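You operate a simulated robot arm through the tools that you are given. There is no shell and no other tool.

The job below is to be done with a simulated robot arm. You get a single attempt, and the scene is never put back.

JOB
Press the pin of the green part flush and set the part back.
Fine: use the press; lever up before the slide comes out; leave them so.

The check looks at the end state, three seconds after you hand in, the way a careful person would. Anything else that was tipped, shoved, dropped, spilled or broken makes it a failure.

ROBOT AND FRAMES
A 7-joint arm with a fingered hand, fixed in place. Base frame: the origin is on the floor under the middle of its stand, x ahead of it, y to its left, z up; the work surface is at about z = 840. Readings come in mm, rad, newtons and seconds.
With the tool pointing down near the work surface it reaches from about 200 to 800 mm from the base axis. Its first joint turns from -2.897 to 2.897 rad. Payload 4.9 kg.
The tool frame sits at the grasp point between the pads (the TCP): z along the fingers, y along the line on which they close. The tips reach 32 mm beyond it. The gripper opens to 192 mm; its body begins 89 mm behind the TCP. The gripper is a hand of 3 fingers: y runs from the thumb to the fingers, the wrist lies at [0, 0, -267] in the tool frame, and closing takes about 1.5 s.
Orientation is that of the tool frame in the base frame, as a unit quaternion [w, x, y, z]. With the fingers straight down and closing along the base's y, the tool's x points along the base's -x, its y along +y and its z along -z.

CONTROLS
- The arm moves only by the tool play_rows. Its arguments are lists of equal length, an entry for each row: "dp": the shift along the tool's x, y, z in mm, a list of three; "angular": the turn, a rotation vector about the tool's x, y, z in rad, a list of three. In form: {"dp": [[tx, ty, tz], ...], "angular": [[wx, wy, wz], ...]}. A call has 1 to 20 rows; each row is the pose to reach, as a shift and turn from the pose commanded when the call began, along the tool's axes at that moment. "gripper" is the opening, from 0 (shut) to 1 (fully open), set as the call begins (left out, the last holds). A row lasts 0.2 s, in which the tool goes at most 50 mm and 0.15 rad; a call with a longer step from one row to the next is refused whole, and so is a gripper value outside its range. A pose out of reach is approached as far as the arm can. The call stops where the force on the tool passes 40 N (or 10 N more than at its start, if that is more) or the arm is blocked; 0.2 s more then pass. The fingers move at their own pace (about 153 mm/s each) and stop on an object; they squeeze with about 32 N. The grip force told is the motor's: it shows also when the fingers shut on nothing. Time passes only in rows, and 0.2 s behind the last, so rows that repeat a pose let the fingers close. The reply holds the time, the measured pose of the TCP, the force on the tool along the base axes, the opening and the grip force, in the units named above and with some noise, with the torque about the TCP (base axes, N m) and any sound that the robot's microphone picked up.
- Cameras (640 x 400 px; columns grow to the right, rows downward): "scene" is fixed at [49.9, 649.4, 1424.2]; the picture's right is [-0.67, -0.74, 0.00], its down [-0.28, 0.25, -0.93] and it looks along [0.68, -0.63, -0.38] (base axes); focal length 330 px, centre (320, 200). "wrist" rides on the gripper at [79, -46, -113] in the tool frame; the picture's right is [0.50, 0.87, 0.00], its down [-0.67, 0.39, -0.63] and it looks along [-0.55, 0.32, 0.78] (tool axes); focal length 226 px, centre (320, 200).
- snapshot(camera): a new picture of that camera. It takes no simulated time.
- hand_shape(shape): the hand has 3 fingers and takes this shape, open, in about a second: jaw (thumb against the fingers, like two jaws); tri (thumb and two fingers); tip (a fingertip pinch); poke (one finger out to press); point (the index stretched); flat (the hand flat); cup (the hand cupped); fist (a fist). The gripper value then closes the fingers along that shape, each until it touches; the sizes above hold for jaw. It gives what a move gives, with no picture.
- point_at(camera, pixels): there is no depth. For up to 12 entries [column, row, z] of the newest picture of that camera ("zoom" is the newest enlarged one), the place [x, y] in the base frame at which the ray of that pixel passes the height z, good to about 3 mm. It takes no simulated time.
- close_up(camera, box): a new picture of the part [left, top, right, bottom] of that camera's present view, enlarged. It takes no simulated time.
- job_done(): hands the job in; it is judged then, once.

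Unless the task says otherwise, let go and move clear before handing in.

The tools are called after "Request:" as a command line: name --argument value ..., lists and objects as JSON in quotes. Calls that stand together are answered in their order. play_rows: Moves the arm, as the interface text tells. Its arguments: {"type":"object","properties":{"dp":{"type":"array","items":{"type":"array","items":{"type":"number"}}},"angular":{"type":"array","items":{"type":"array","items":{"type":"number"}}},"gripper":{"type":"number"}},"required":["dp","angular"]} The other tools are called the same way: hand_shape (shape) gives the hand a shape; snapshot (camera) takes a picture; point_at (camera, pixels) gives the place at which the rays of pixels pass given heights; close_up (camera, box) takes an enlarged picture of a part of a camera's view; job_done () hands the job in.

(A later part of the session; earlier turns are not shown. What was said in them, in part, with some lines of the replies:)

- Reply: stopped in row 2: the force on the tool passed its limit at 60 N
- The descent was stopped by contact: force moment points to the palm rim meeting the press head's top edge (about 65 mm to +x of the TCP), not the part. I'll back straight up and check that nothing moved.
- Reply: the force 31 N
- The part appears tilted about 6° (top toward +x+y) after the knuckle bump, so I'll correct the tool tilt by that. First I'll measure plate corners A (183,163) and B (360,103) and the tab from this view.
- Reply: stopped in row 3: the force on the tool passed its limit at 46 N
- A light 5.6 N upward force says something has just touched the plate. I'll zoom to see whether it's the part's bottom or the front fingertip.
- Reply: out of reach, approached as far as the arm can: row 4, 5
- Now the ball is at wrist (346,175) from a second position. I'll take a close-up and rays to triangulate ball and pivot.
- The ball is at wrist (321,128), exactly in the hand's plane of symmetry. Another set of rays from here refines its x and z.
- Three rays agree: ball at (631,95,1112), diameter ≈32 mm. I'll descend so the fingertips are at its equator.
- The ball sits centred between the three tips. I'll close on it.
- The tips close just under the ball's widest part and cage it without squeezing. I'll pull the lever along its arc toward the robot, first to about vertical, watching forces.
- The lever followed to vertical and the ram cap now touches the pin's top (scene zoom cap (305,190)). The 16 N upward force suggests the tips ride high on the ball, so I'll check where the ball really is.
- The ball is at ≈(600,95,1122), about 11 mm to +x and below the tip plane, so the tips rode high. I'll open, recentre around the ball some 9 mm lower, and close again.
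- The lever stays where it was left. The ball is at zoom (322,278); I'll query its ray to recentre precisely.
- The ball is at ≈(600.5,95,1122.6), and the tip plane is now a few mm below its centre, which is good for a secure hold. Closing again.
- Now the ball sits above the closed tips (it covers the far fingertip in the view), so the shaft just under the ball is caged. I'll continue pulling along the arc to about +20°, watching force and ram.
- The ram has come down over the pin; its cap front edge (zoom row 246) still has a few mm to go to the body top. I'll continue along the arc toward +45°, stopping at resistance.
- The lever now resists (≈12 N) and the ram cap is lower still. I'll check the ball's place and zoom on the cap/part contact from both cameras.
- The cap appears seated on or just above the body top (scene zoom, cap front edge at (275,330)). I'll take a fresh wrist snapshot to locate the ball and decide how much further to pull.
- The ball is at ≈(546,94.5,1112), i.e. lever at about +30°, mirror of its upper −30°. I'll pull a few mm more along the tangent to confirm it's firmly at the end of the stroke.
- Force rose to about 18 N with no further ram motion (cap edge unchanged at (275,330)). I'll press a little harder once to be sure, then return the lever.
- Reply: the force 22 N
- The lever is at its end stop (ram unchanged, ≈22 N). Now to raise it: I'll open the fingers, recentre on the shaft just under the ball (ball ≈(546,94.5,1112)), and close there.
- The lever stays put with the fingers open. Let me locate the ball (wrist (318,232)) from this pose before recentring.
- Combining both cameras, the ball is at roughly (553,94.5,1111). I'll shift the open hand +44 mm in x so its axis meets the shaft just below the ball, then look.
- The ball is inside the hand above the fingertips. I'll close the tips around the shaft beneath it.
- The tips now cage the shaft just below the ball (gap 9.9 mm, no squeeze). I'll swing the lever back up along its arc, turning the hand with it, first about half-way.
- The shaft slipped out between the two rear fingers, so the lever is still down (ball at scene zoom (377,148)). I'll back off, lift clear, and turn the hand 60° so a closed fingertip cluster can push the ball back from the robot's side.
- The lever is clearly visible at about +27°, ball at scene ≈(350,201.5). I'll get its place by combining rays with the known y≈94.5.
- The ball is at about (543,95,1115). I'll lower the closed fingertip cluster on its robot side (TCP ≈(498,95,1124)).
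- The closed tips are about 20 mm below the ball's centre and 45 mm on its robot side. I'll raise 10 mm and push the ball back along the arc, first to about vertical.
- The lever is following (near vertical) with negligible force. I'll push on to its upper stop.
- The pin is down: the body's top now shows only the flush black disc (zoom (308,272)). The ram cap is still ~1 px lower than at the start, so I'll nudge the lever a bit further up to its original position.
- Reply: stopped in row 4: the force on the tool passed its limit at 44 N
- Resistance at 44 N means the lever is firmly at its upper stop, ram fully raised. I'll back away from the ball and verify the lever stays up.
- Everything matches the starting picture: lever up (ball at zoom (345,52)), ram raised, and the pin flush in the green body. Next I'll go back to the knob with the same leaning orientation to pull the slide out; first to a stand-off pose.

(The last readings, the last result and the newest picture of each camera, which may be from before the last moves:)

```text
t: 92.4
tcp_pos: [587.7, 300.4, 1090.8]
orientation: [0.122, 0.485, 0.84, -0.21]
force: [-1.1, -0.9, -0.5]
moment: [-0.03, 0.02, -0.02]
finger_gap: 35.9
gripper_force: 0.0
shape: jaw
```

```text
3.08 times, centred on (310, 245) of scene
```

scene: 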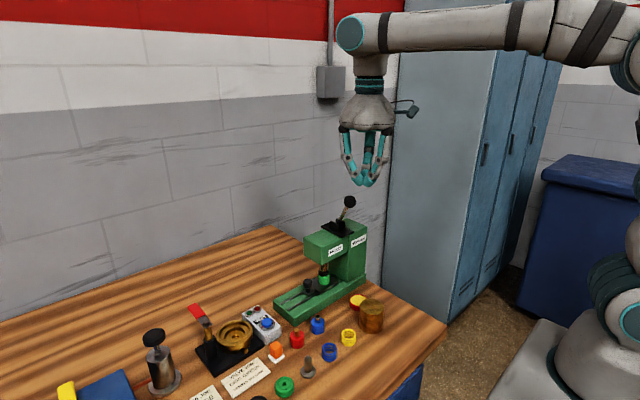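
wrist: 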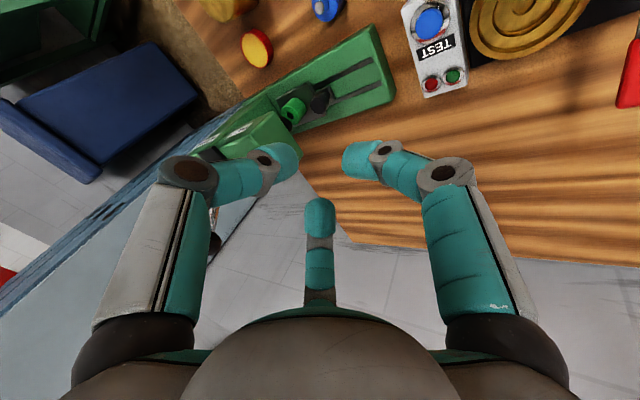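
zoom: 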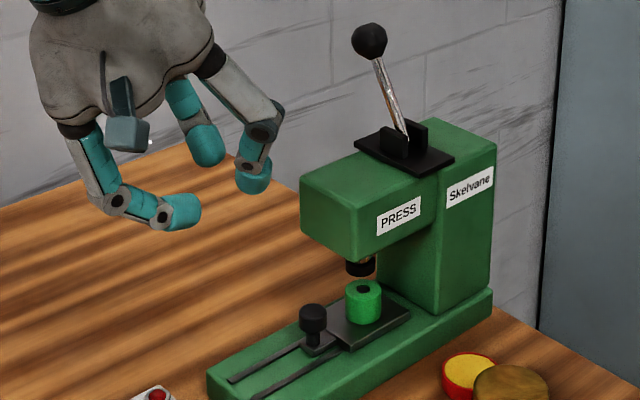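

Stand-off is good. I'll advance along the tool axis toward the knob, stopping ~30 mm short to check.

Request:
play_rows --dp '[[0.5, 0.7, 40], [1.0, 1.4, 80], [1.6, 2.1, 120], [2.15, 2.7, 150], [2.15, 2.7, 165], [2.15, 2.7, 165]]' --angular '[[0, 0, 0], [0, 0, 0], [0, 0, 0], [0, 0, 0], [0, 0, 0], [0, 0, 0]]'

Request:
close_up --camera "wrist" --box '[240, 70, 400, 230]'

Request:
close_up --camera "scene" --box '[270, 230, 360, 310]'

```text
t: 93.8
tcp_pos: [590.7, 224.3, 943.0]
orientation: [0.123, 0.485, 0.84, -0.209]
force: [0.1, 0.2, -0.6]
moment: [0.0, 0.02, 0.05]
finger_gap: 36.1
gripper_force: 0.2
shape: jaw
```

```text
2.50 times, centred on (320, 150) of wrist
```

zoom: 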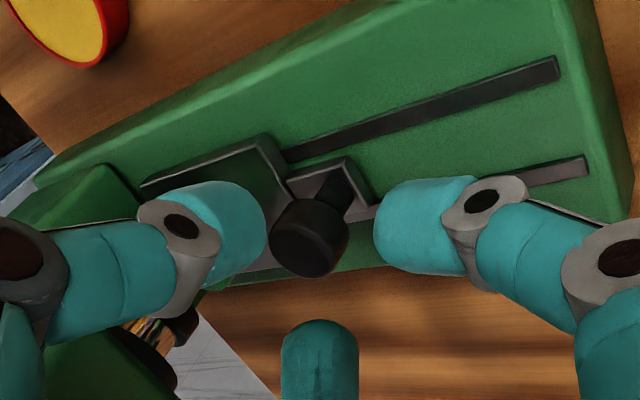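

```text
5.00 times, centred on (315, 270) of scene
```

zoom: 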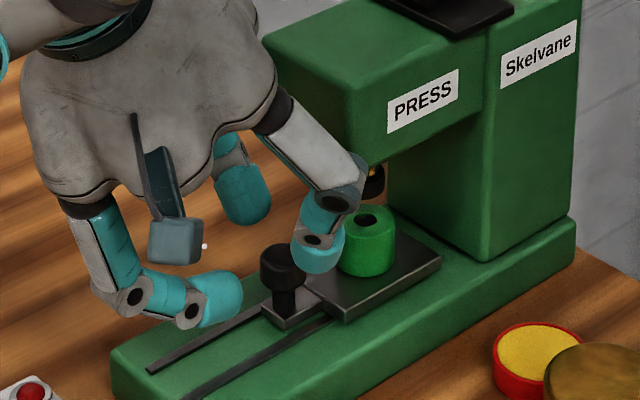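

The knob is centred between the tips. I'll advance the last ~31 mm, then close fully on its post.

Request:
play_rows --dp '[[0.4, -0.25, 7.8], [0.8, -0.5, 15.6], [1.2, -0.75, 23.5], [1.64, -1.0, 31.3], [1.64, -1.0, 31.3]]' --angular '[[0, 0, 0], [0, 0, 0], [0, 0, 0], [0, 0, 0], [0, 0, 0]]'

Request:
play_rows --dp '[[0, 0, 0], [0, 0, 0], [0, 0, 0], [0, 0, 0], [0, 0, 0]]' --angular '[[0, 0, 0], [0, 0, 0], [0, 0, 0], [0, 0, 0], [0, 0, 0]]' --gripper 0.0

Request:
close_up --camera "wrist" --box '[240, 70, 400, 230]'

Request:
close_up --camera "scene" --box '[270, 230, 360, 310]'

```text
t: 95.0
tcp_pos: [588.3, 209.6, 914.9]
orientation: [0.122, 0.485, 0.84, -0.21]
force: [-0.3, -0.6, -0.6]
moment: [-0.03, -0.01, 0.0]
finger_gap: 36.1
gripper_force: 0.0
shape: jaw
```

```text
t: 96.2
tcp_pos: [588.0, 211.2, 913.3]
orientation: [0.122, 0.485, 0.84, -0.21]
force: [-0.7, -0.1, -9.1]
moment: [0.36, 0.01, 0.02]
finger_gap: 15.7
gripper_force: 31.9
shape: jaw
```

```text
2.50 times, centred on (320, 150) of wrist
```

zoom: 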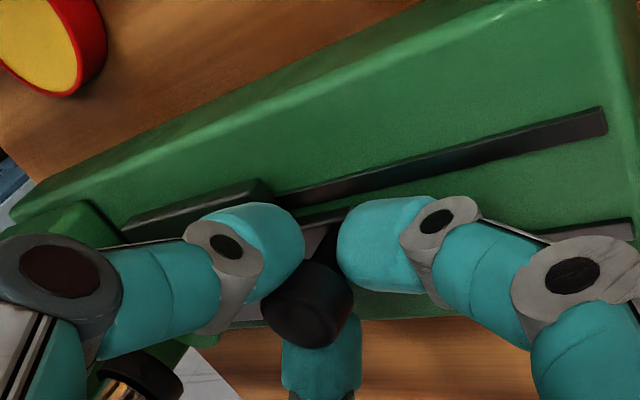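

```text
5.00 times, centred on (315, 270) of scene
```

zoom: 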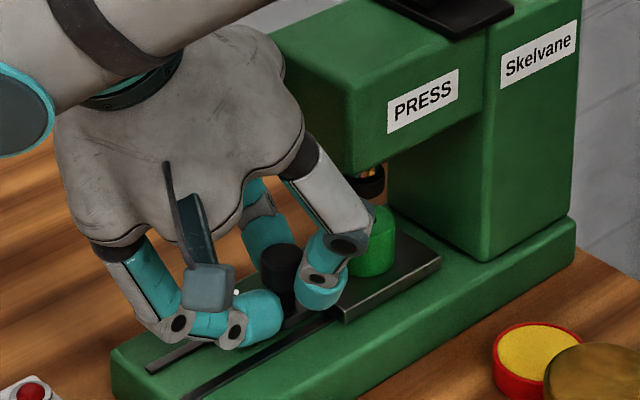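

The fingers grip the knob's post (15.7 mm, 32 N). I'll draw the slide out along +y gently, 80 mm first.

Request:
play_rows --dp '[[2.3, 1.33, -1.41], [6.1, 3.55, -3.76], [11.4, 6.65, -7.05], [17.6, 10.2, -10.8], [23.7, 13.7, -14.6], [29.8, 17.3, -18.3], [35.9, 20.8, -22.1], [42, 24.4, -25.9], [48.1, 27.9, -29.6], [54.2, 31.5, -33.4], [58.8, 34.1, -36.2], [61.1, 35.5, -37.6], [61.1, 35.5, -37.6]]' --angular '[[0, 0, 0], [0, 0, 0], [0, 0, 0], [0, 0, 0], [0, 0, 0], [0, 0, 0], [0, 0, 0], [0, 0, 0], [0, 0, 0], [0, 0, 0], [0, 0, 0], [0, 0, 0], [0, 0, 0]]'

Request:
close_up --camera "scene" --box '[240, 230, 360, 330]'

Request:
close_up --camera "wrist" --box '[220, 60, 420, 230]'

```text
t: 99.0
tcp_pos: [587.5, 292.2, 914.5]
orientation: [0.123, 0.485, 0.84, -0.21]
force: [-10.8, 0.5, -17.4]
moment: [0.41, 0.23, -0.2]
finger_gap: 15.3
gripper_force: 31.8
shape: jaw
```

```text
4.00 times, centred on (300, 280) of scene
```

zoom: 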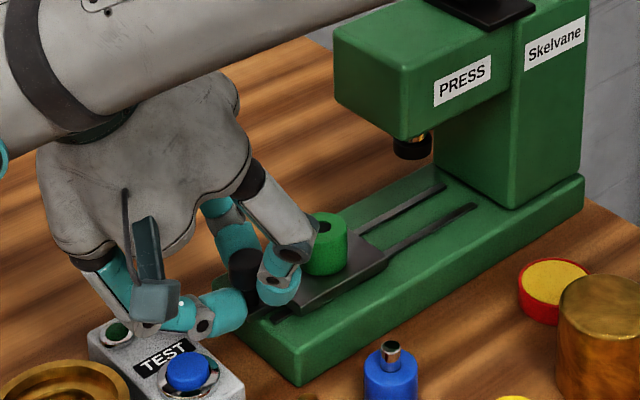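

```text
2.35 times, centred on (320, 145) of wrist
```

zoom: 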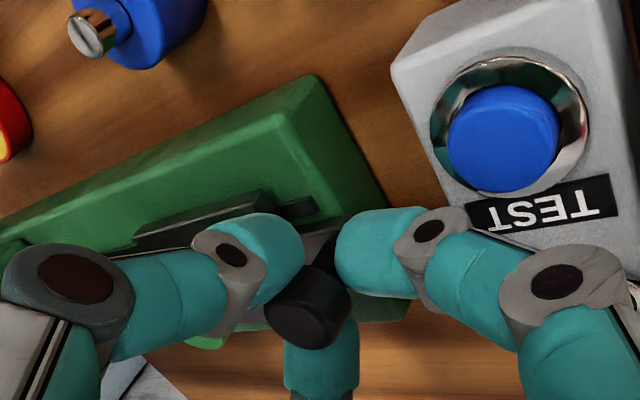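

The slide is out 81 mm with the part standing. For the last stretch the finger pointing at +y would pass close over the blue TEST button, so I'll loosen, turn the hand back 15° about its axis, and re-grip.

Request:
play_rows --dp '[[0, 0, 0], [0, 0, 0], [0, 0, 0], [0, 0, 0], [0, 0, 0]]' --angular '[[0, 0, 0], [0, 0, 0], [0, 0, 0.13], [0, 0, 0.262], [0, 0, 0.262]]' --gripper 0.13

Request:
play_rows --dp '[[0, 0, 0], [0, 0, 0], [0, 0, 0], [0, 0, 0]]' --angular '[[0, 0, 0], [0, 0, 0], [0, 0, 0], [0, 0, 0]]' --gripper 0.0

Request:
close_up --camera "wrist" --box '[220, 60, 420, 230]'

Request:
close_up --camera "scene" --box '[240, 250, 330, 320]'

```text
t: 100.2
tcp_pos: [590.3, 292.7, 914.4]
orientation: [0.15, 0.591, 0.769, -0.192]
force: [0.4, 0.2, 0.1]
moment: [0.01, 0.03, 0.02]
finger_gap: 24.9
gripper_force: 0.0
shape: jaw
```

```text
t: 101.2
tcp_pos: [589.2, 290.1, 914.9]
orientation: [0.149, 0.59, 0.77, -0.193]
force: [0.8, -1.2, -5.3]
moment: [0.32, -0.05, 0.03]
finger_gap: 16.0
gripper_force: 32.2
shape: jaw
```

```text
2.35 times, centred on (320, 145) of wrist
```

zoom: 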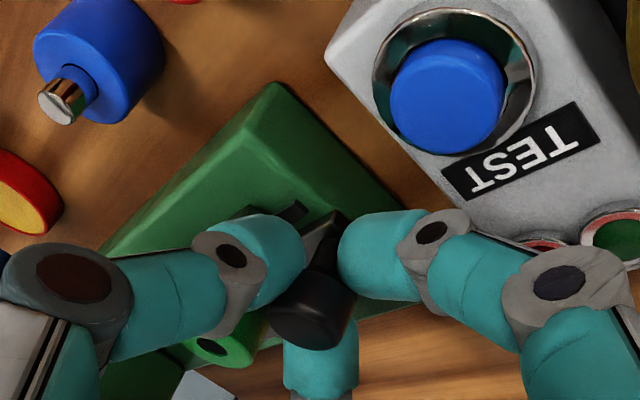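

```text
5.71 times, centred on (285, 285) of scene
```

zoom: 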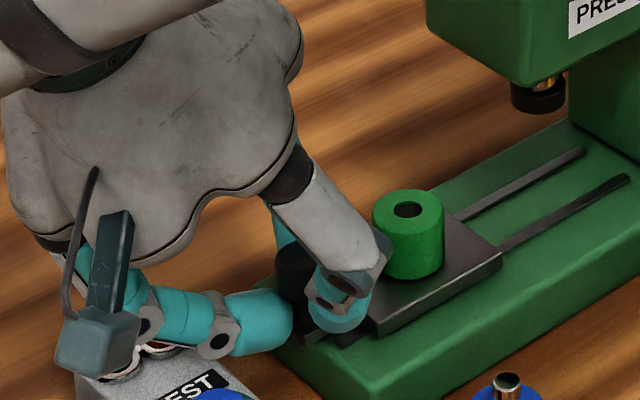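

Re-gripped cleanly. I'll pull the remaining distance in small steps until the outer stop.

Request:
play_rows --dp '[[1.7, 0.46, -0.94], [4.3, 1.14, -2.36], [6.8, 1.8, -3.8], [9.4, 2.5, -5.2], [11.9, 3.2, -6.6], [13.6, 3.6, -7.5], [13.6, 3.6, -7.5]]' --angular '[[0, 0, 0], [0, 0, 0], [0, 0, 0], [0, 0, 0], [0, 0, 0], [0, 0, 0], [0, 0, 0]]'

Request:
play_rows --dp '[[0.43, 0.11, -0.24], [0.85, 0.23, -0.47], [1.28, 0.34, -0.71], [1.7, 0.46, -0.94], [1.7, 0.46, -0.94]]' --angular '[[0, 0, 0], [0, 0, 0], [0, 0, 0], [0, 0, 0], [0, 0, 0]]'

Request:
close_up --camera "scene" --box '[240, 250, 330, 320]'

```text
t: 102.8
tcp_pos: [588.3, 308.2, 913.9]
orientation: [0.148, 0.591, 0.77, -0.193]
force: [0.7, 0.6, -16.1]
moment: [0.43, 0.0, 0.0]
finger_gap: 15.9
gripper_force: 32.0
shape: jaw
```

```text
t: 104.0
tcp_pos: [589.9, 310.1, 914.8]
orientation: [0.149, 0.591, 0.769, -0.193]
force: [-0.3, -0.8, -13.1]
moment: [0.42, -0.04, -0.07]
finger_gap: 15.9
gripper_force: 32.1
shape: jaw
```

```text
5.71 times, centred on (285, 285) of scene
```

zoom: 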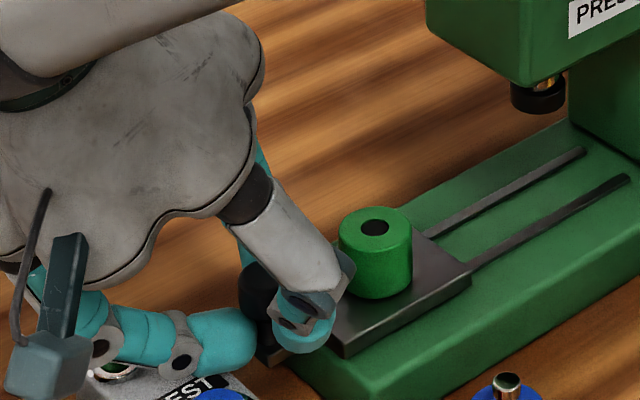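

The plate corner is back at scene (311.3,296.9), its starting place, so the slide is out. I'll open the fingers and back off along the tool axis.

Request:
play_rows --dp '[[0, 0, 0], [0, 0, 0], [0, 0, 0]]' --angular '[[0, 0, 0], [0, 0, 0], [0, 0, 0]]' --gripper 0.19

Request:
play_rows --dp '[[0, 0, -8], [0, 0, -20], [0, 0, -40], [0, 0, -70], [0, 0, -100], [0, 0, -100]]' --angular '[[0, 0, 0], [0, 0, 0], [0, 0, 0], [0, 0, 0], [0, 0, 0], [0, 0, 0]]'

Request:
close_up --camera "scene" --box '[240, 240, 350, 330]'

Request:
snapshot --camera "wrist"

```text
t: 104.8
tcp_pos: [590.8, 311.1, 915.4]
orientation: [0.15, 0.591, 0.769, -0.193]
force: [0.3, -0.2, -0.3]
moment: [0.02, 0.01, -0.01]
finger_gap: 36.1
gripper_force: 0.1
shape: jaw
```

```text
t: 106.2
tcp_pos: [587.3, 357.0, 1004.6]
orientation: [0.15, 0.591, 0.769, -0.192]
force: [-0.3, 0.7, -0.1]
moment: [-0.02, -0.01, -0.01]
finger_gap: 36.4
gripper_force: 0.1
shape: jaw
```

```text
4.44 times, centred on (295, 285) of scene
```

zoom: 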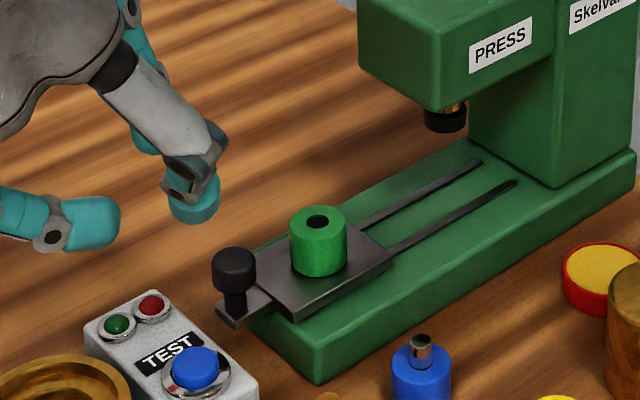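

```text
taken
```

wrist: 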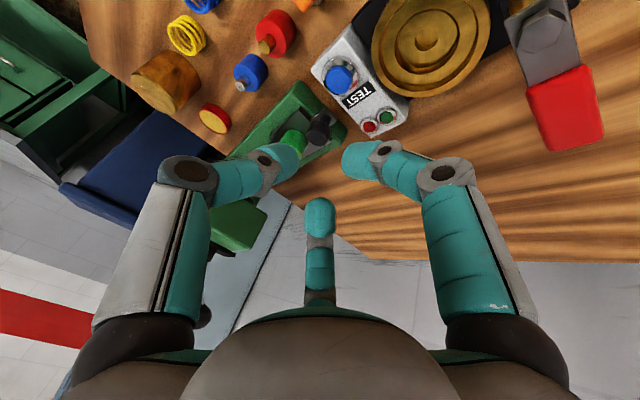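

Slide out, lever up, part standing on the plate. Now I'll reorient to the same pose used for placing (which cleared head and knob) and hover above the part.

Request:
play_rows --dp '[[-35.3, -9.3, -25.8], [-35.3, -9.3, -25.8], [-35.3, -9.3, -25.8], [-35.3, -9.3, -25.8], [-35.3, -9.3, -25.8], [-35.3, -9.3, -25.8], [-35.3, -9.3, -25.8], [-35.3, -9.3, -25.8], [-48.3, -13, -4.4], [-61.2, -16.7, 17], [-74.2, -20.4, 38.3], [-87.2, -24.1, 59.7], [-87.2, -24.1, 59.7]]' --angular '[[0, 0, 0], [-0.0269, 0.023, -0.1257], [-0.0539, 0.0461, -0.2514], [-0.0808, 0.0691, -0.3771], [-0.1078, 0.0921, -0.5028], [-0.1347, 0.1151, -0.6285], [-0.1617, 0.1382, -0.7542], [-0.1886, 0.1612, -0.8799], [-0.1886, 0.1612, -0.8799], [-0.1886, 0.1612, -0.8799], [-0.1886, 0.1612, -0.8799], [-0.1886, 0.1612, -0.8799], [-0.1886, 0.1612, -0.8799]]' --gripper 0.21

Request:
close_up --camera "wrist" --box '[240, 40, 400, 200]'

Request:
close_up --camera "scene" --box '[250, 240, 350, 330]'

```text
t: 109.0
tcp_pos: [588.2, 249.4, 992.2]
orientation: [0.047, 0.205, 0.97, -0.12]
force: [-0.2, 0.2, -0.2]
moment: [0.01, -0.02, 0.02]
finger_gap: 39.9
gripper_force: 0.1
shape: jaw
```

```text
2.50 times, centred on (320, 120) of wrist
```

zoom: 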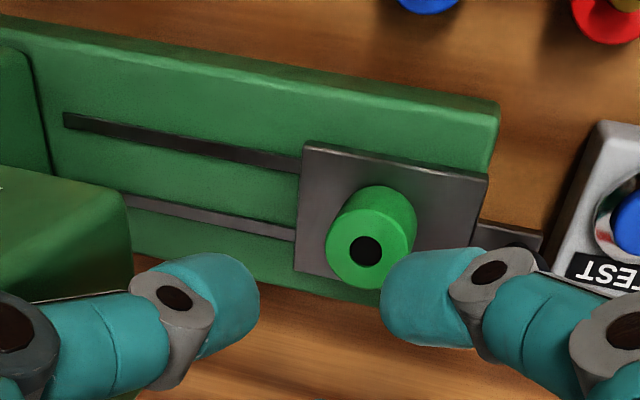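

```text
4.44 times, centred on (300, 285) of scene
```

zoom: 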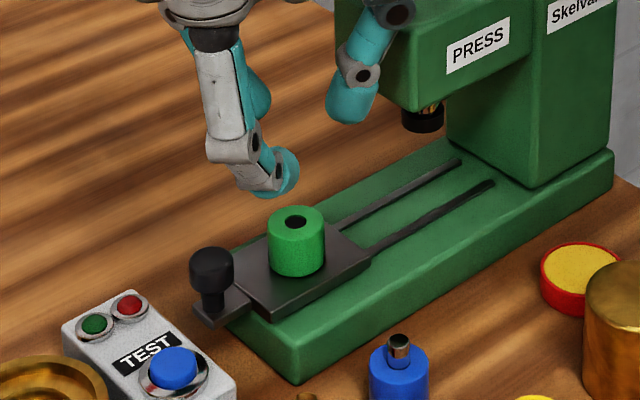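

The flush disc is visible in the part's top at zoom (365,252). I'll measure the part's position and the plate for the pick.

Request:
close_up --camera "wrist" --box '[300, 90, 380, 160]'

```text
5.71 times, centred on (340, 125) of wrist
```

zoom: 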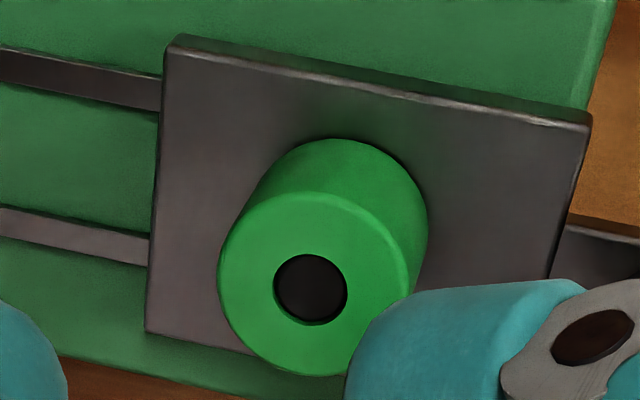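

Request:
point_at --camera "zoom" --pixels '[[311, 288, 907], [311, 288, 907], [311, 288, 907], [311, 288, 907], [315, 284, 907], [315, 284, 907], [165, 40, 882], [165, 40, 882], [590, 115, 882], [590, 115, 882], [145, 332, 882], [145, 332, 882]]'

```text
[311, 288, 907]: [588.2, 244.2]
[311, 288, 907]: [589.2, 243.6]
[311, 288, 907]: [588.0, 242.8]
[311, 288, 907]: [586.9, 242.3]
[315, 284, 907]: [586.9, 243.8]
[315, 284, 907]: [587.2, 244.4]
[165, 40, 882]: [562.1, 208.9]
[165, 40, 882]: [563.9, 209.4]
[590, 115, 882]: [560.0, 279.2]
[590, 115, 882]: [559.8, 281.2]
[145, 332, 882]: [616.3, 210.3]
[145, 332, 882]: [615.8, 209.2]
```

The part is at (588,243.5), unmoved on the plate. I'll descend around it to z≈935, then the last bit carefully.

Request:
play_rows --dp '[[2.2, 2.85, 13.8], [4.4, 5.7, 27.5], [6.6, 8.55, 41.3], [8.84, 11.4, 55.1], [8.84, 11.4, 55.1]]' --angular '[[0, 0, 0], [0, 0, 0], [0, 0, 0], [0, 0, 0], [0, 0, 0]]'

Request:
close_up --camera "scene" --box '[260, 250, 340, 315]'

Request:
close_up --camera "wrist" --box '[240, 60, 400, 220]'

```text
t: 110.2
tcp_pos: [586.2, 248.9, 935.0]
orientation: [0.045, 0.205, 0.97, -0.12]
force: [-0.9, 4.0, 0.4]
moment: [-0.23, -0.03, -0.21]
finger_gap: 39.8
gripper_force: 0.1
shape: jaw
```

```text
6.15 times, centred on (300, 282) of scene
```

zoom: 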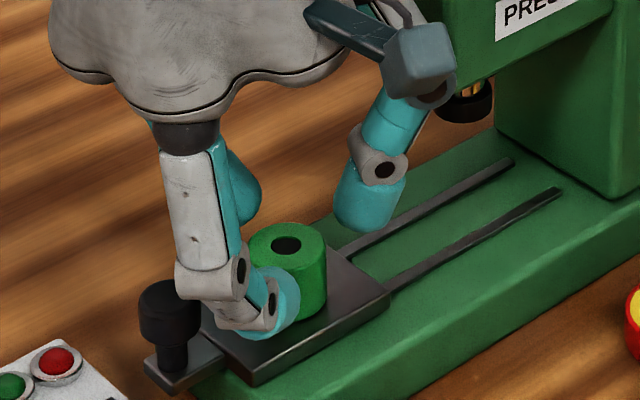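

```text
2.50 times, centred on (320, 140) of wrist
```

zoom: 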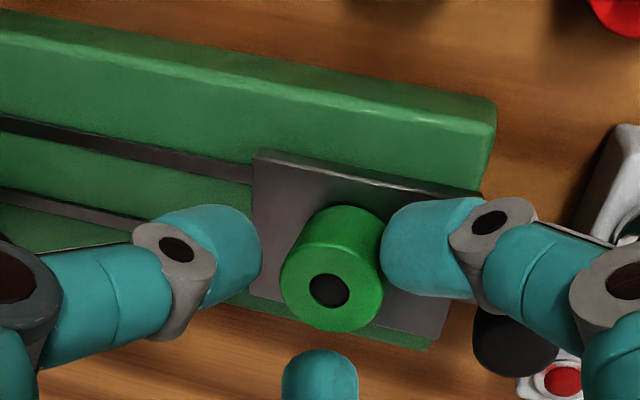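

A slight 4 N touch along +y (thumb knuckle brushing the head front). The part also appears ~2–3 mm toward +y of the tips' centre, so I'll shift +2.5 mm in y and then lower to grasp height.

Request:
play_rows --dp '[[0.97, 2.2, -0.64], [1.6, 3.1, 3.3], [2.2, 4.1, 7.5], [2.8, 5.0, 11.9], [2.8, 5.0, 11.9]]' --angular '[[0, 0, 0], [0, 0, 0], [0, 0, 0], [0, 0, 0], [0, 0, 0]]' --gripper 0.2

Request:
close_up --camera "scene" --box '[260, 250, 340, 315]'

Request:
close_up --camera "wrist" --box '[240, 60, 400, 220]'

```text
t: 111.4
tcp_pos: [586.2, 251.0, 923.8]
orientation: [0.047, 0.204, 0.971, -0.119]
force: [0.0, -0.6, 0.3]
moment: [-0.01, 0.0, 0.0]
finger_gap: 38.7
gripper_force: 0.0
shape: jaw
```

```text
6.15 times, centred on (300, 282) of scene
```

zoom: 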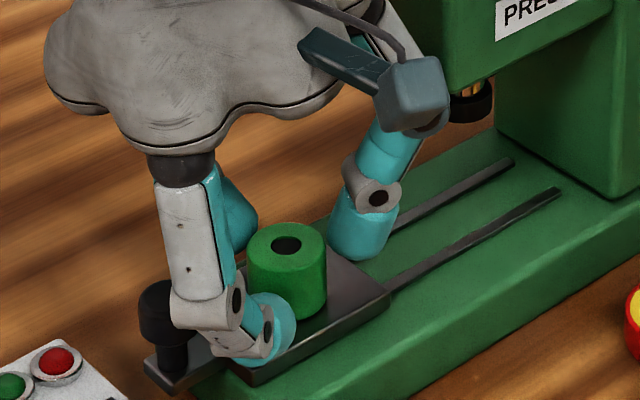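

```text
2.50 times, centred on (320, 140) of wrist
```

zoom: 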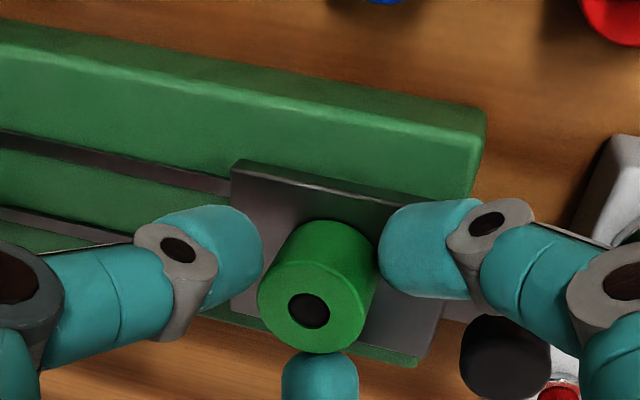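

The part stands centred between the tips with no contact. I'll lower 1.3 mm and close on it.

Request:
play_rows --dp '[[0.18, 0.28, 1.26], [0.18, 0.28, 1.26], [0.18, 0.28, 1.26], [0.18, 0.28, 1.26], [0.18, 0.28, 1.26], [0.18, 0.28, 1.26]]' --angular '[[0, 0, 0], [0, 0, 0], [0, 0, 0], [0, 0, 0], [0, 0, 0], [0, 0, 0]]' --gripper 0.1

Request:
close_up --camera "scene" --box '[260, 250, 340, 315]'

Request:
close_up --camera "wrist" --box '[240, 60, 400, 220]'

```text
t: 112.8
tcp_pos: [585.8, 250.9, 923.3]
orientation: [0.047, 0.205, 0.97, -0.118]
force: [0.9, -0.5, 4.4]
moment: [0.06, -0.01, -0.01]
finger_gap: 26.3
gripper_force: 32.0
shape: jaw
```

```text
6.15 times, centred on (300, 282) of scene
```

zoom: 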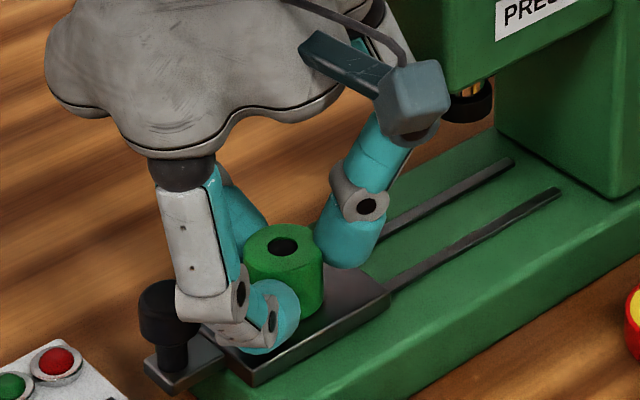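

```text
2.50 times, centred on (320, 140) of wrist
```

zoom: 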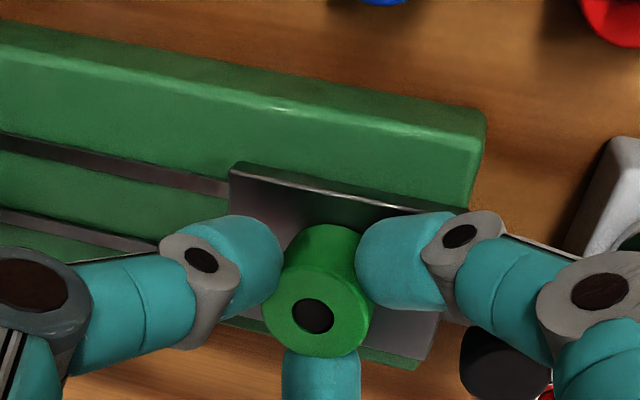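

Firm grip (26.3 mm, 32 N) with the part upright. I'll lift it straight up 60 mm and then shift +y 30 mm away from the head.

Request:
play_rows --dp '[[-1.4, -2.2, -9.7], [-4.2, -6.5, -29], [-7, -10.8, -48.3], [-8.45, -12.9, -58], [-2.7, 0.4, -61.8], [3.1, 13.7, -65.6], [3.1, 13.7, -65.6]]' --angular '[[0, 0, 0], [0, 0, 0], [0, 0, 0], [0, 0, 0], [0, 0, 0], [0, 0, 0], [0, 0, 0]]'

Request:
close_up --camera "scene" --box '[240, 230, 350, 320]'

Request:
close_up --camera "wrist" --box '[290, 140, 350, 210]'

```text
t: 114.4
tcp_pos: [586.1, 280.8, 982.8]
orientation: [0.045, 0.205, 0.97, -0.12]
force: [0.3, -0.4, -1.8]
moment: [0.03, -0.02, 0.0]
finger_gap: 26.3
gripper_force: 31.7
shape: jaw
```

```text
4.44 times, centred on (295, 275) of scene
```

zoom: 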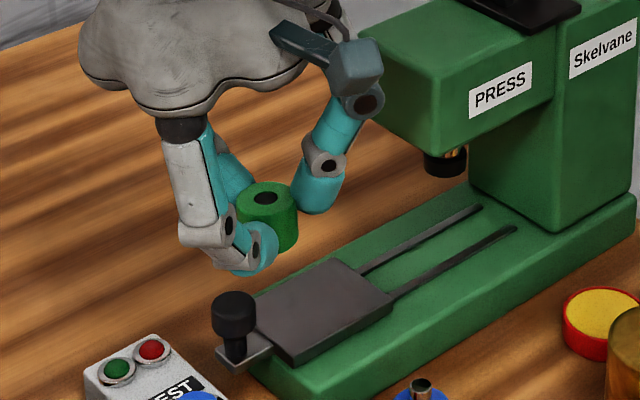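

```text
5.71 times, centred on (320, 175) of wrist
```

zoom: 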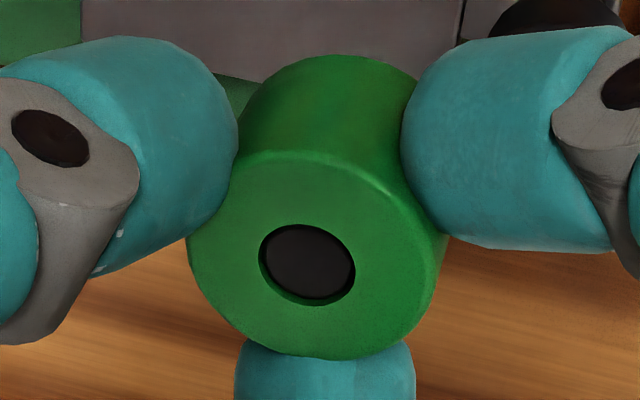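

The held part is upright. I'll rotate the hand +51° about the vertical to the home orientation (lean toward −x/+y), staying here away from the head.

Request:
play_rows --dp '[[0, 0, 0], [0, 0, 0], [0, 0, 0], [0, 0, 0], [0, 0, 0], [0, 0, 0], [0, 0, 0], [0, 0, 0]]' --angular '[[-0.0179, -0.0274, -0.1228], [-0.0358, -0.0548, -0.2456], [-0.0537, -0.0822, -0.3684], [-0.0716, -0.1096, -0.4913], [-0.0895, -0.137, -0.6141], [-0.1074, -0.1644, -0.7369], [-0.1253, -0.1918, -0.8597], [-0.1253, -0.1918, -0.8597]]'

Request:
snapshot --camera "scene"

```text
t: 116.2
tcp_pos: [586.0, 281.3, 981.9]
orientation: [0.094, -0.233, 0.964, -0.088]
force: [-1.0, -0.3, -0.8]
moment: [-0.02, 0.01, 0.01]
finger_gap: 26.0
gripper_force: 32.1
shape: jaw
```

```text
taken
```

scene: 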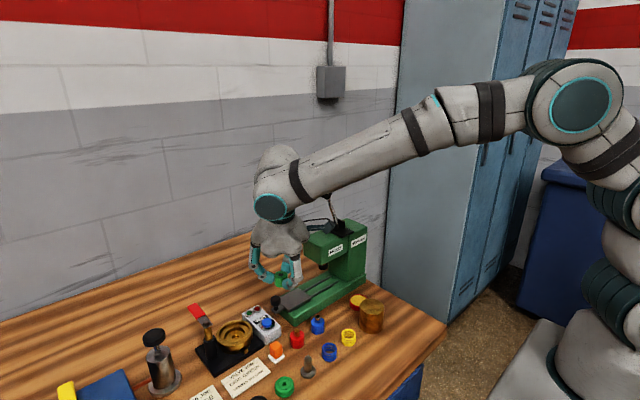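

Orientation matches the original pick. I'll carry the part back: first along −x at this height, then −y to hover above its home spot.

Request:
play_rows --dp '[[19.7, 9.7, -5], [39.4, 19.5, -10], [59, 29.2, -15], [78.7, 38.9, -20], [90.9, 18.3, -12], [103.2, -2.3, -4.1], [115.4, -22.9, 3.9], [127.6, -43.5, 11.8], [127.6, -43.5, 11.8]]' --angular '[[0, 0, 0], [0, 0, 0], [0, 0, 0], [0, 0, 0], [0, 0, 0], [0, 0, 0], [0, 0, 0], [0, 0, 0], [0, 0, 0]]'

Request:
close_up --camera "scene" --box '[280, 240, 400, 340]'

Request:
close_up --camera "wrist" --box '[220, 80, 420, 250]'

```text
t: 118.2
tcp_pos: [495.9, 180.3, 959.9]
orientation: [0.094, -0.232, 0.964, -0.088]
force: [-0.5, -0.1, -1.5]
moment: [0.0, 0.01, 0.06]
finger_gap: 26.3
gripper_force: 31.5
shape: jaw
```

```text
4.00 times, centred on (340, 290) of scene
```

zoom: 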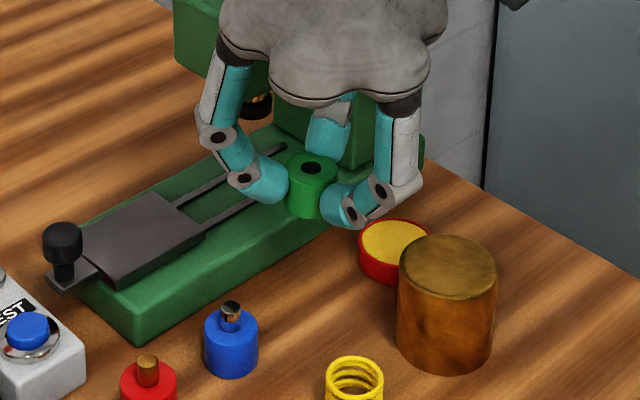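

```text
2.35 times, centred on (320, 165) of wrist
```

zoom: 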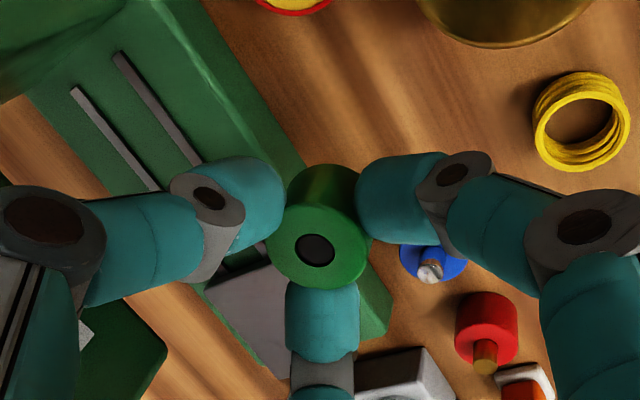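

Hovering over the home spot with the part upright. I'll take a couple of pose readings to average out noise before lowering.

Request:
play_rows --dp '[[0, 0, 0]]' --angular '[[0, 0, 0]]'

Request:
play_rows --dp '[[0, 0, 0]]' --angular '[[0, 0, 0]]'

Request:
play_rows --dp '[[0, 0, 0]]' --angular '[[0, 0, 0]]'

```text
t: 118.6
tcp_pos: [497.5, 181.7, 960.6]
orientation: [0.094, -0.233, 0.964, -0.087]
force: [0.0, -0.1, -1.5]
moment: [0.01, 0.01, 0.02]
finger_gap: 26.1
gripper_force: 31.1
shape: jaw
```

```text
t: 119.0
tcp_pos: [496.9, 182.1, 960.7]
orientation: [0.094, -0.233, 0.964, -0.087]
force: [0.2, -0.4, -2.4]
moment: [-0.02, 0.04, -0.02]
finger_gap: 26.6
gripper_force: 31.9
shape: jaw
```

```text
t: 119.4
tcp_pos: [497.1, 181.3, 961.3]
orientation: [0.094, -0.232, 0.964, -0.088]
force: [-0.4, -0.5, -1.2]
moment: [0.0, 0.02, 0.01]
finger_gap: 26.0
gripper_force: 32.8
shape: jaw
```

Averaged TCP (496.9,181.4) matches the original grasp readings (497.1,181.8) closely. I'll lower 66 mm straight down.

Request:
play_rows --dp '[[2.0, 3.05, 13.8], [4.0, 6.1, 27.6], [6.0, 9.1, 41.4], [7.8, 11.8, 53.6], [9.25, 14.1, 63.8], [9.25, 14.1, 63.8]]' --angular '[[0, 0, 0], [0, 0, 0], [0, 0, 0], [0, 0, 0], [0, 0, 0], [0, 0, 0]]'

Request:
close_up --camera "scene" --box '[290, 270, 390, 340]'

Request:
close_up --camera "wrist" --box '[220, 80, 420, 250]'

```text
t: 120.8
tcp_pos: [497.6, 180.5, 894.9]
orientation: [0.094, -0.233, 0.964, -0.087]
force: [0.1, 0.4, -1.4]
moment: [0.01, 0.03, -0.04]
finger_gap: 26.3
gripper_force: 31.8
shape: jaw
```

```text
5.71 times, centred on (340, 305) of scene
```

zoom: 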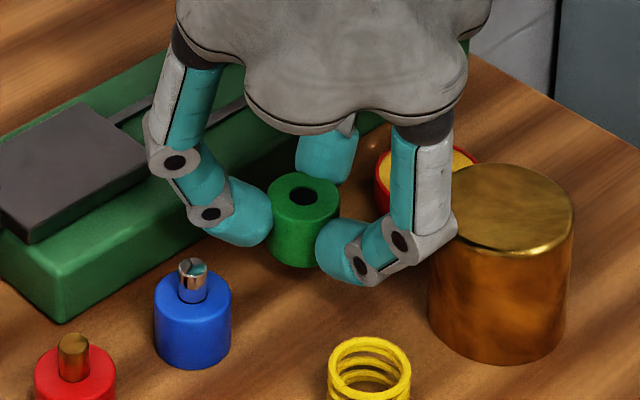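

```text
2.35 times, centred on (320, 165) of wrist
```

zoom: 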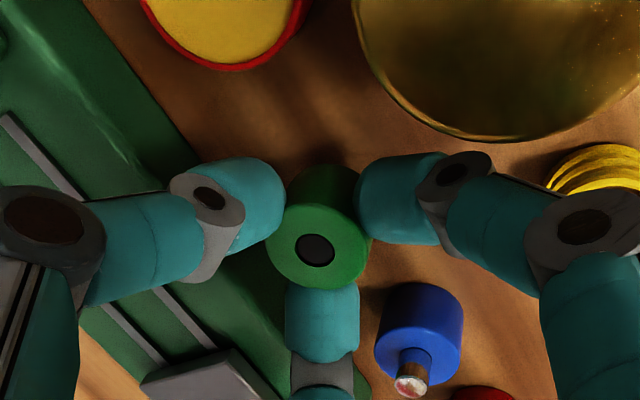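

About 12 mm to go. I'll lower 9 mm, then feel for the table in 1 mm steps.

Request:
play_rows --dp '[[0.42, 0.64, 2.9], [0.84, 1.28, 5.8], [1.26, 1.92, 8.7], [1.26, 1.92, 8.7]]' --angular '[[0, 0, 0], [0, 0, 0], [0, 0, 0], [0, 0, 0]]'

Request:
play_rows --dp '[[0.14, 0.21, 0.97], [0.28, 0.43, 1.93], [0.28, 0.43, 1.93]]' --angular '[[0, 0, 0], [0, 0, 0], [0, 0, 0]]'

Request:
close_up --camera "scene" --box '[310, 285, 364, 330]'

```text
t: 121.8
tcp_pos: [496.8, 181.5, 886.1]
orientation: [0.094, -0.232, 0.964, -0.088]
force: [-0.3, 1.3, -1.3]
moment: [0.0, 0.02, -0.01]
finger_gap: 26.3
gripper_force: 32.1
shape: jaw
```

```text
t: 122.6
tcp_pos: [496.5, 182.4, 884.5]
orientation: [0.095, -0.233, 0.964, -0.087]
force: [-0.4, 0.4, -2.2]
moment: [0.01, 0.01, 0.04]
finger_gap: 26.4
gripper_force: 32.2
shape: jaw
```

```text
8.89 times, centred on (337, 308) of scene
```

zoom: 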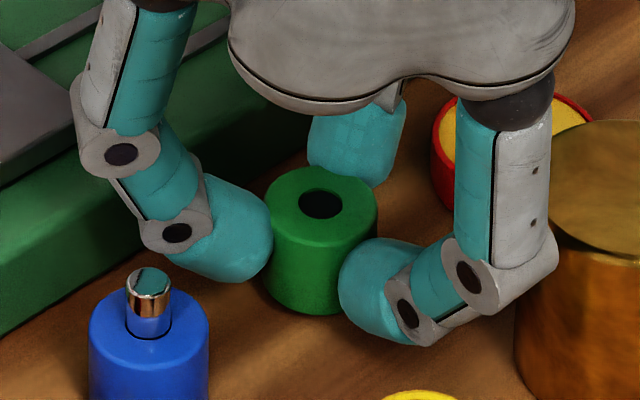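

Still free (force unchanged), and the part is within ~2 mm of its original pixels (top centre col 337.06 vs 336.4). I'll trim (+1.5,+0.5) mm while lowering in small steps until contact.

Request:
play_rows --dp '[[-0.66, 0.05, 0.86], [-1.33, 0.11, 1.72], [-1.33, 0.11, 1.72]]' --angular '[[0, 0, 0], [0, 0, 0], [0, 0, 0]]'

Request:
play_rows --dp '[[0.14, 0.21, 0.97], [0.14, 0.21, 0.97]]' --angular '[[0, 0, 0], [0, 0, 0]]'

```text
t: 123.4
tcp_pos: [497.3, 183.4, 882.6]
orientation: [0.095, -0.232, 0.964, -0.087]
force: [-0.9, -0.2, -0.7]
moment: [-0.01, -0.01, 0.01]
finger_gap: 26.4
gripper_force: 32.5
shape: jaw
```

```text
t: 124.0
tcp_pos: [498.4, 181.9, 882.7]
orientation: [0.094, -0.233, 0.964, -0.088]
force: [-0.3, 0.5, -0.6]
moment: [-0.01, 0.01, 0.0]
finger_gap: 26.6
gripper_force: 32.2
shape: jaw
```

Force is easing toward zero (−0.6 N), suggesting the part's weight begins to rest on the table. One more millimetre at a time.

Request:
play_rows --dp '[[0.14, 0.21, 0.97], [0.14, 0.21, 0.97]]' --angular '[[0, 0, 0], [0, 0, 0]]'

Request:
play_rows --dp '[[0.14, 0.21, 0.97], [0.14, 0.21, 0.97]]' --angular '[[0, 0, 0], [0, 0, 0]]'

Request:
close_up --camera "scene" --box '[310, 285, 364, 330]'

```text
t: 124.6
tcp_pos: [498.4, 181.6, 882.4]
orientation: [0.094, -0.233, 0.964, -0.088]
force: [-0.4, 0.1, -1.8]
moment: [0.01, -0.02, 0.01]
finger_gap: 26.1
gripper_force: 31.7
shape: jaw
```

```text
t: 125.2
tcp_pos: [498.6, 182.5, 881.8]
orientation: [0.094, -0.232, 0.964, -0.088]
force: [-0.1, -0.2, 1.2]
moment: [0.02, 0.03, 0.0]
finger_gap: 26.5
gripper_force: 31.7
shape: jaw
```

```text
8.89 times, centred on (337, 308) of scene
```

zoom: 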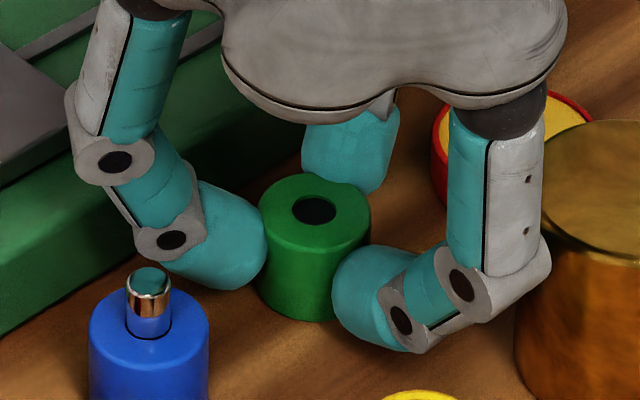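

The top's centre is now at col 336.4, exactly as at the start, and a ~3 N change shows first contact. One more small step, then release.

Request:
play_rows --dp '[[0.11, 0.16, 0.73], [0.11, 0.16, 0.73]]' --angular '[[0, 0, 0], [0, 0, 0]]'

Request:
close_up --camera "wrist" --box '[270, 120, 370, 220]'

```text
t: 125.8
tcp_pos: [499.2, 183.1, 880.3]
orientation: [0.095, -0.233, 0.964, -0.087]
force: [0.1, -0.8, 6.6]
moment: [0.02, 0.08, 0.04]
finger_gap: 26.2
gripper_force: 32.0
shape: jaw
```

```text
4.00 times, centred on (320, 170) of wrist
```

zoom: 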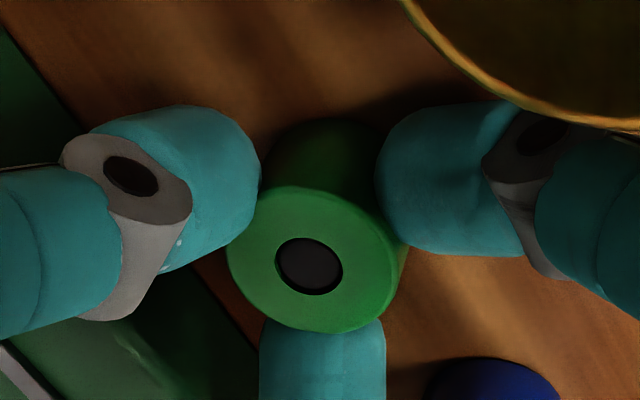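

Solid contact (6.6 N). I'll open the fingers to the same pre-grasp width as before and check the part.

Request:
play_rows --dp '[[0, 0, -0.4], [0, 0, -0.4], [0, 0, -0.4], [0, 0, -0.4]]' --angular '[[0, 0, 0], [0, 0, 0], [0, 0, 0], [0, 0, 0]]' --gripper 0.21

Request:
close_up --camera "scene" --box '[290, 270, 390, 340]'

Request:
close_up --camera "wrist" --box '[220, 80, 420, 250]'

```text
t: 126.8
tcp_pos: [496.2, 182.1, 879.6]
orientation: [0.094, -0.233, 0.964, -0.088]
force: [-0.4, -0.4, 0.1]
moment: [0.03, 0.01, -0.01]
finger_gap: 40.5
gripper_force: 0.2
shape: jaw
```

```text
5.71 times, centred on (340, 305) of scene
```

zoom: 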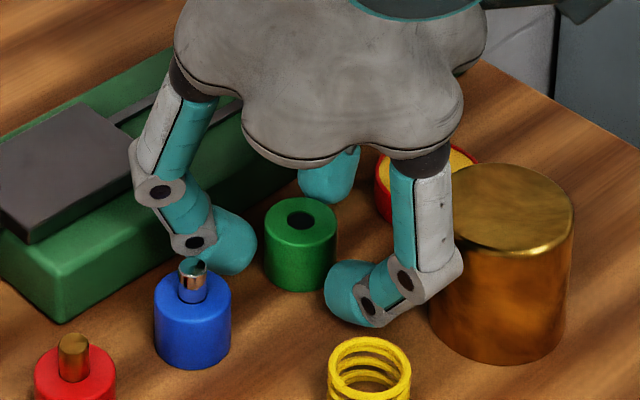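

```text
2.35 times, centred on (320, 165) of wrist
```

zoom: 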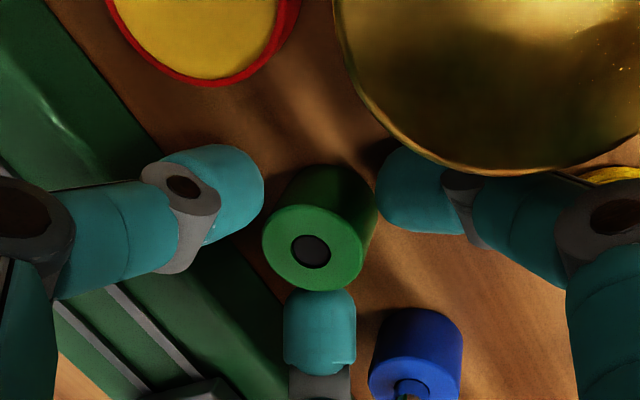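

The part stands upright in its original place (centre col 336.4, bottom row 321.3). I'll lift the hand straight up clear of it.

Request:
play_rows --dp '[[-0.7, -1.1, -4.8], [-2.1, -3.2, -14.5], [-4.2, -6.4, -29], [-7, -10.7, -48.4], [-11.2, -17.1, -77.4], [-11.2, -17.1, -77.4]]' --angular '[[0, 0, 0], [0, 0, 0], [0, 0, 0], [0, 0, 0], [0, 0, 0], [0, 0, 0]]'

Request:
close_up --camera "scene" --box '[256, 280, 384, 360]'

```text
t: 128.2
tcp_pos: [497.4, 182.8, 961.8]
orientation: [0.094, -0.232, 0.964, -0.088]
force: [0.3, 0.0, 0.3]
moment: [0.01, -0.03, 0.01]
finger_gap: 40.3
gripper_force: 0.0
shape: jaw
```

```text
5.00 times, centred on (320, 320) of scene
```

zoom: 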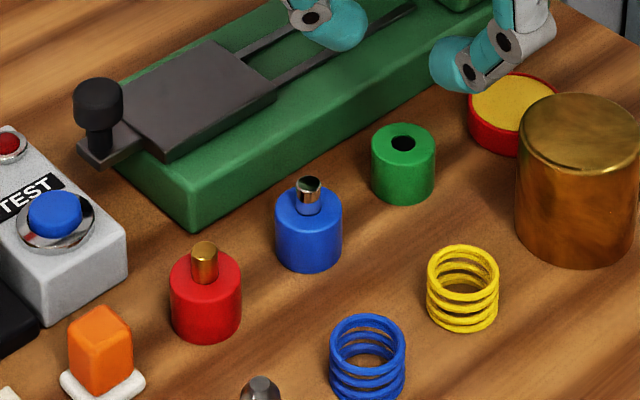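

The green part is back at its starting pixels (371–435, bottom 205 vs 371–433, 207), and slide, knob and neighbours look unchanged. I'll move the hand well clear.

Request:
play_rows --dp '[[4.3, -2.4, -32.8], [8.6, -4.9, -65.7], [12.9, -7.3, -98.5], [17.2, -9.7, -131.4], [21.5, -12.2, -164.2], [25.8, -14.6, -197.1], [25.8, -14.6, -197.1]]' --angular '[[0, 0, 0], [0, 0, 0], [0, 0, 0], [0, 0, 0], [0, 0, 0], [0, 0, 0], [0, 0, 0]]'

Request:
snapshot --camera "scene"

Request:
close_up --camera "scene" --box '[240, 180, 400, 280]'

Request:
close_up --camera "scene" --box '[320, 295, 356, 325]'

Request:
close_up --camera "scene" --box '[130, 290, 290, 400]'

```text
t: 129.8
tcp_pos: [439.6, 183.0, 1149.4]
orientation: [0.094, -0.233, 0.964, -0.087]
force: [-0.8, 0.5, 0.9]
moment: [-0.01, 0.0, 0.02]
finger_gap: 39.9
gripper_force: 0.1
shape: jaw
```

```text
taken
```

scene: 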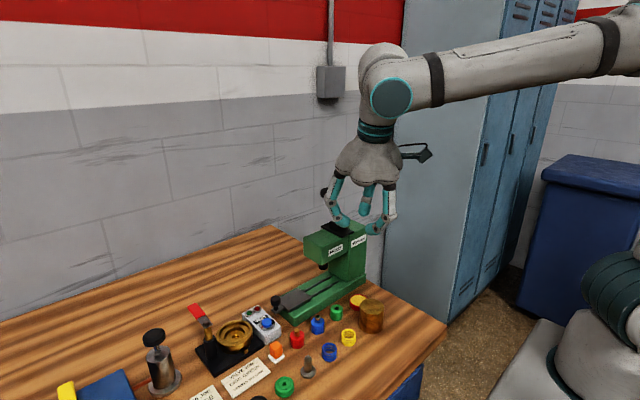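

```text
4.00 times, centred on (320, 230) of scene
```

zoom: 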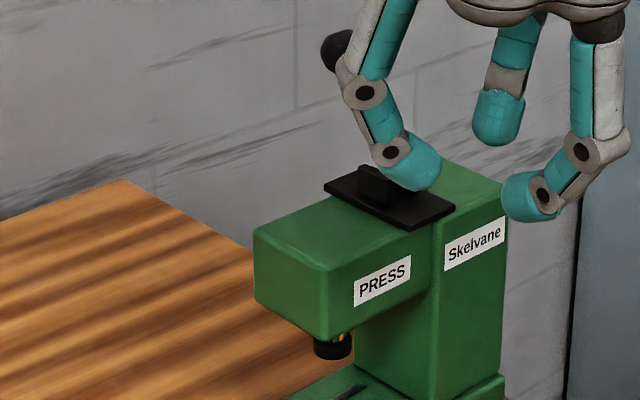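

```text
13.33 times, centred on (338, 310) of scene
```

zoom: 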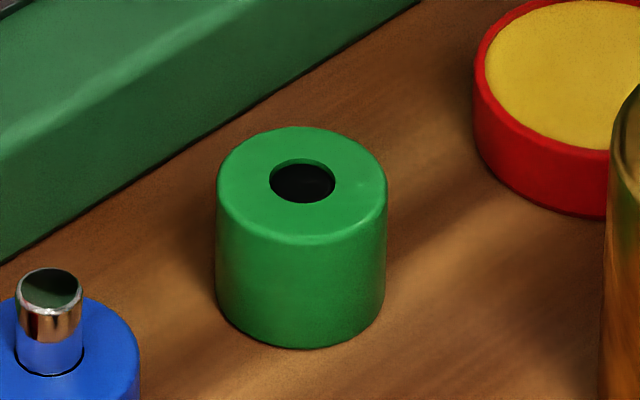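

```text
3.64 times, centred on (210, 345) of scene
```

zoom: 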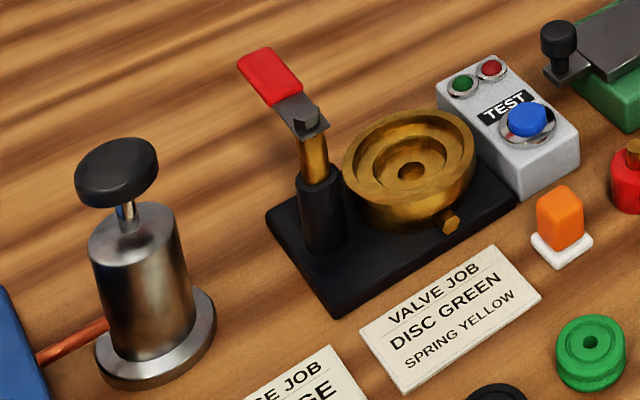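

The end state looks right: pin flush, part home, lever up (ball at its original spot behind the finger), slide out, test box, valve, cards and neighbours unchanged. I'll raise the arm further clear and take a last look.

Request:
play_rows --dp '[[-4.2, -6.4, -29], [-9.8, -14.9, -67.7], [-15.4, -23.5, -106], [-21, -32, -145], [-25.2, -38.4, -174], [-25.2, -38.4, -174]]' --angular '[[0, 0, 0], [0, 0, 0], [0, 0, 0], [0, 0, 0], [0, 0, 0], [0, 0, 0]]'

Request:
close_up --camera "scene" --box '[240, 180, 400, 280]'

Request:
close_up --camera "scene" --box '[240, 280, 400, 400]'

Request:
close_up --camera "wrist" --box '[240, 40, 400, 160]'

```text
t: 131.2
tcp_pos: [437.3, 181.1, 1328.7]
orientation: [0.095, -0.232, 0.964, -0.088]
force: [-0.3, -0.9, -0.3]
moment: [0.0, 0.02, -0.03]
finger_gap: 40.0
gripper_force: 0.0
shape: jaw
```

```text
4.00 times, centred on (320, 230) of scene
```

zoom: 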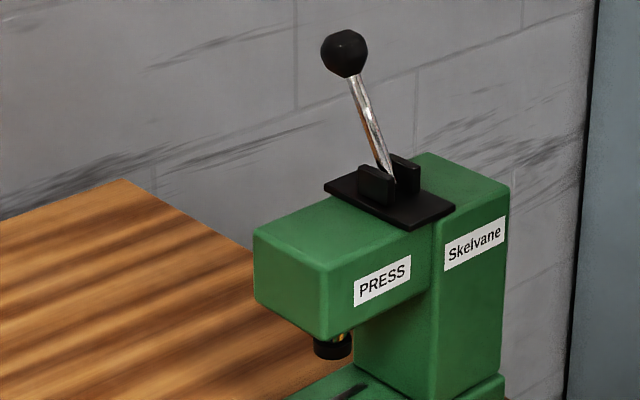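

```text
3.33 times, centred on (320, 340) of scene
```

zoom: 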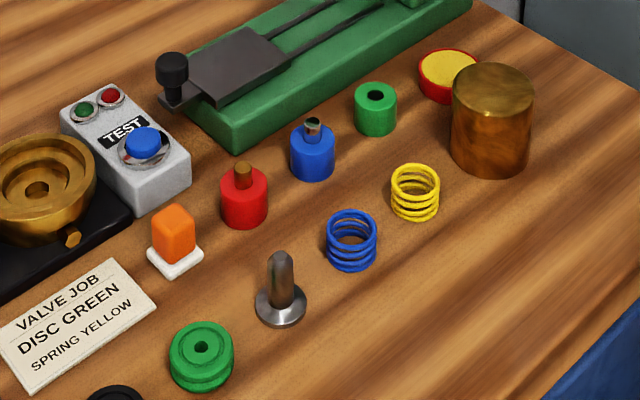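

```text
3.33 times, centred on (320, 100) of wrist
```

zoom: 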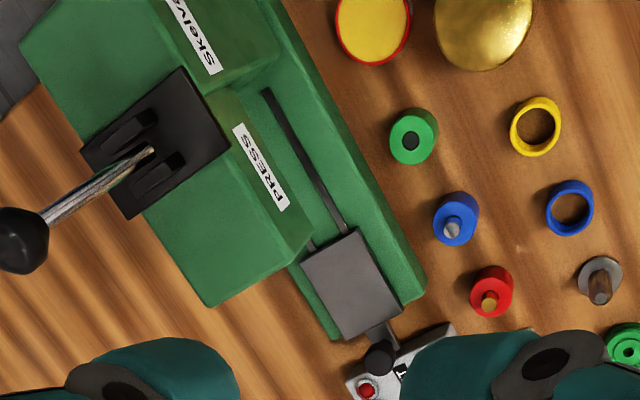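

The last pictures match the start everywhere: lever ball at zoom (345,52), slide plate and knob out, neighbours in place. The green part is back at zoom (375,108) with its pin pressed in and the hand well clear, so I'm handing in.

Request:
job_done

```text
The job is handed in.
```

The green part's pin is pressed in and the part is back on its spot, within about 2 mm of where it started. The lever is up and the slide is fully out, both matching the opening pictures. The lever was up before the slide came out.

- **Pin depth:** the pin no longer sticks out. In the closest view it may sit 1–2 mm below the part's top surface rather than exactly level. The press stopped at the end of its stroke and went no further when I pulled harder, so I left it there.
- **Bumps on the way:** the hand touched the press head a few times and the slide's knob once while I found clearances (peak about 60 N). Nothing shifted visibly. The press, the test box, the neighbouring parts and the cards look the same as in the first pictures.
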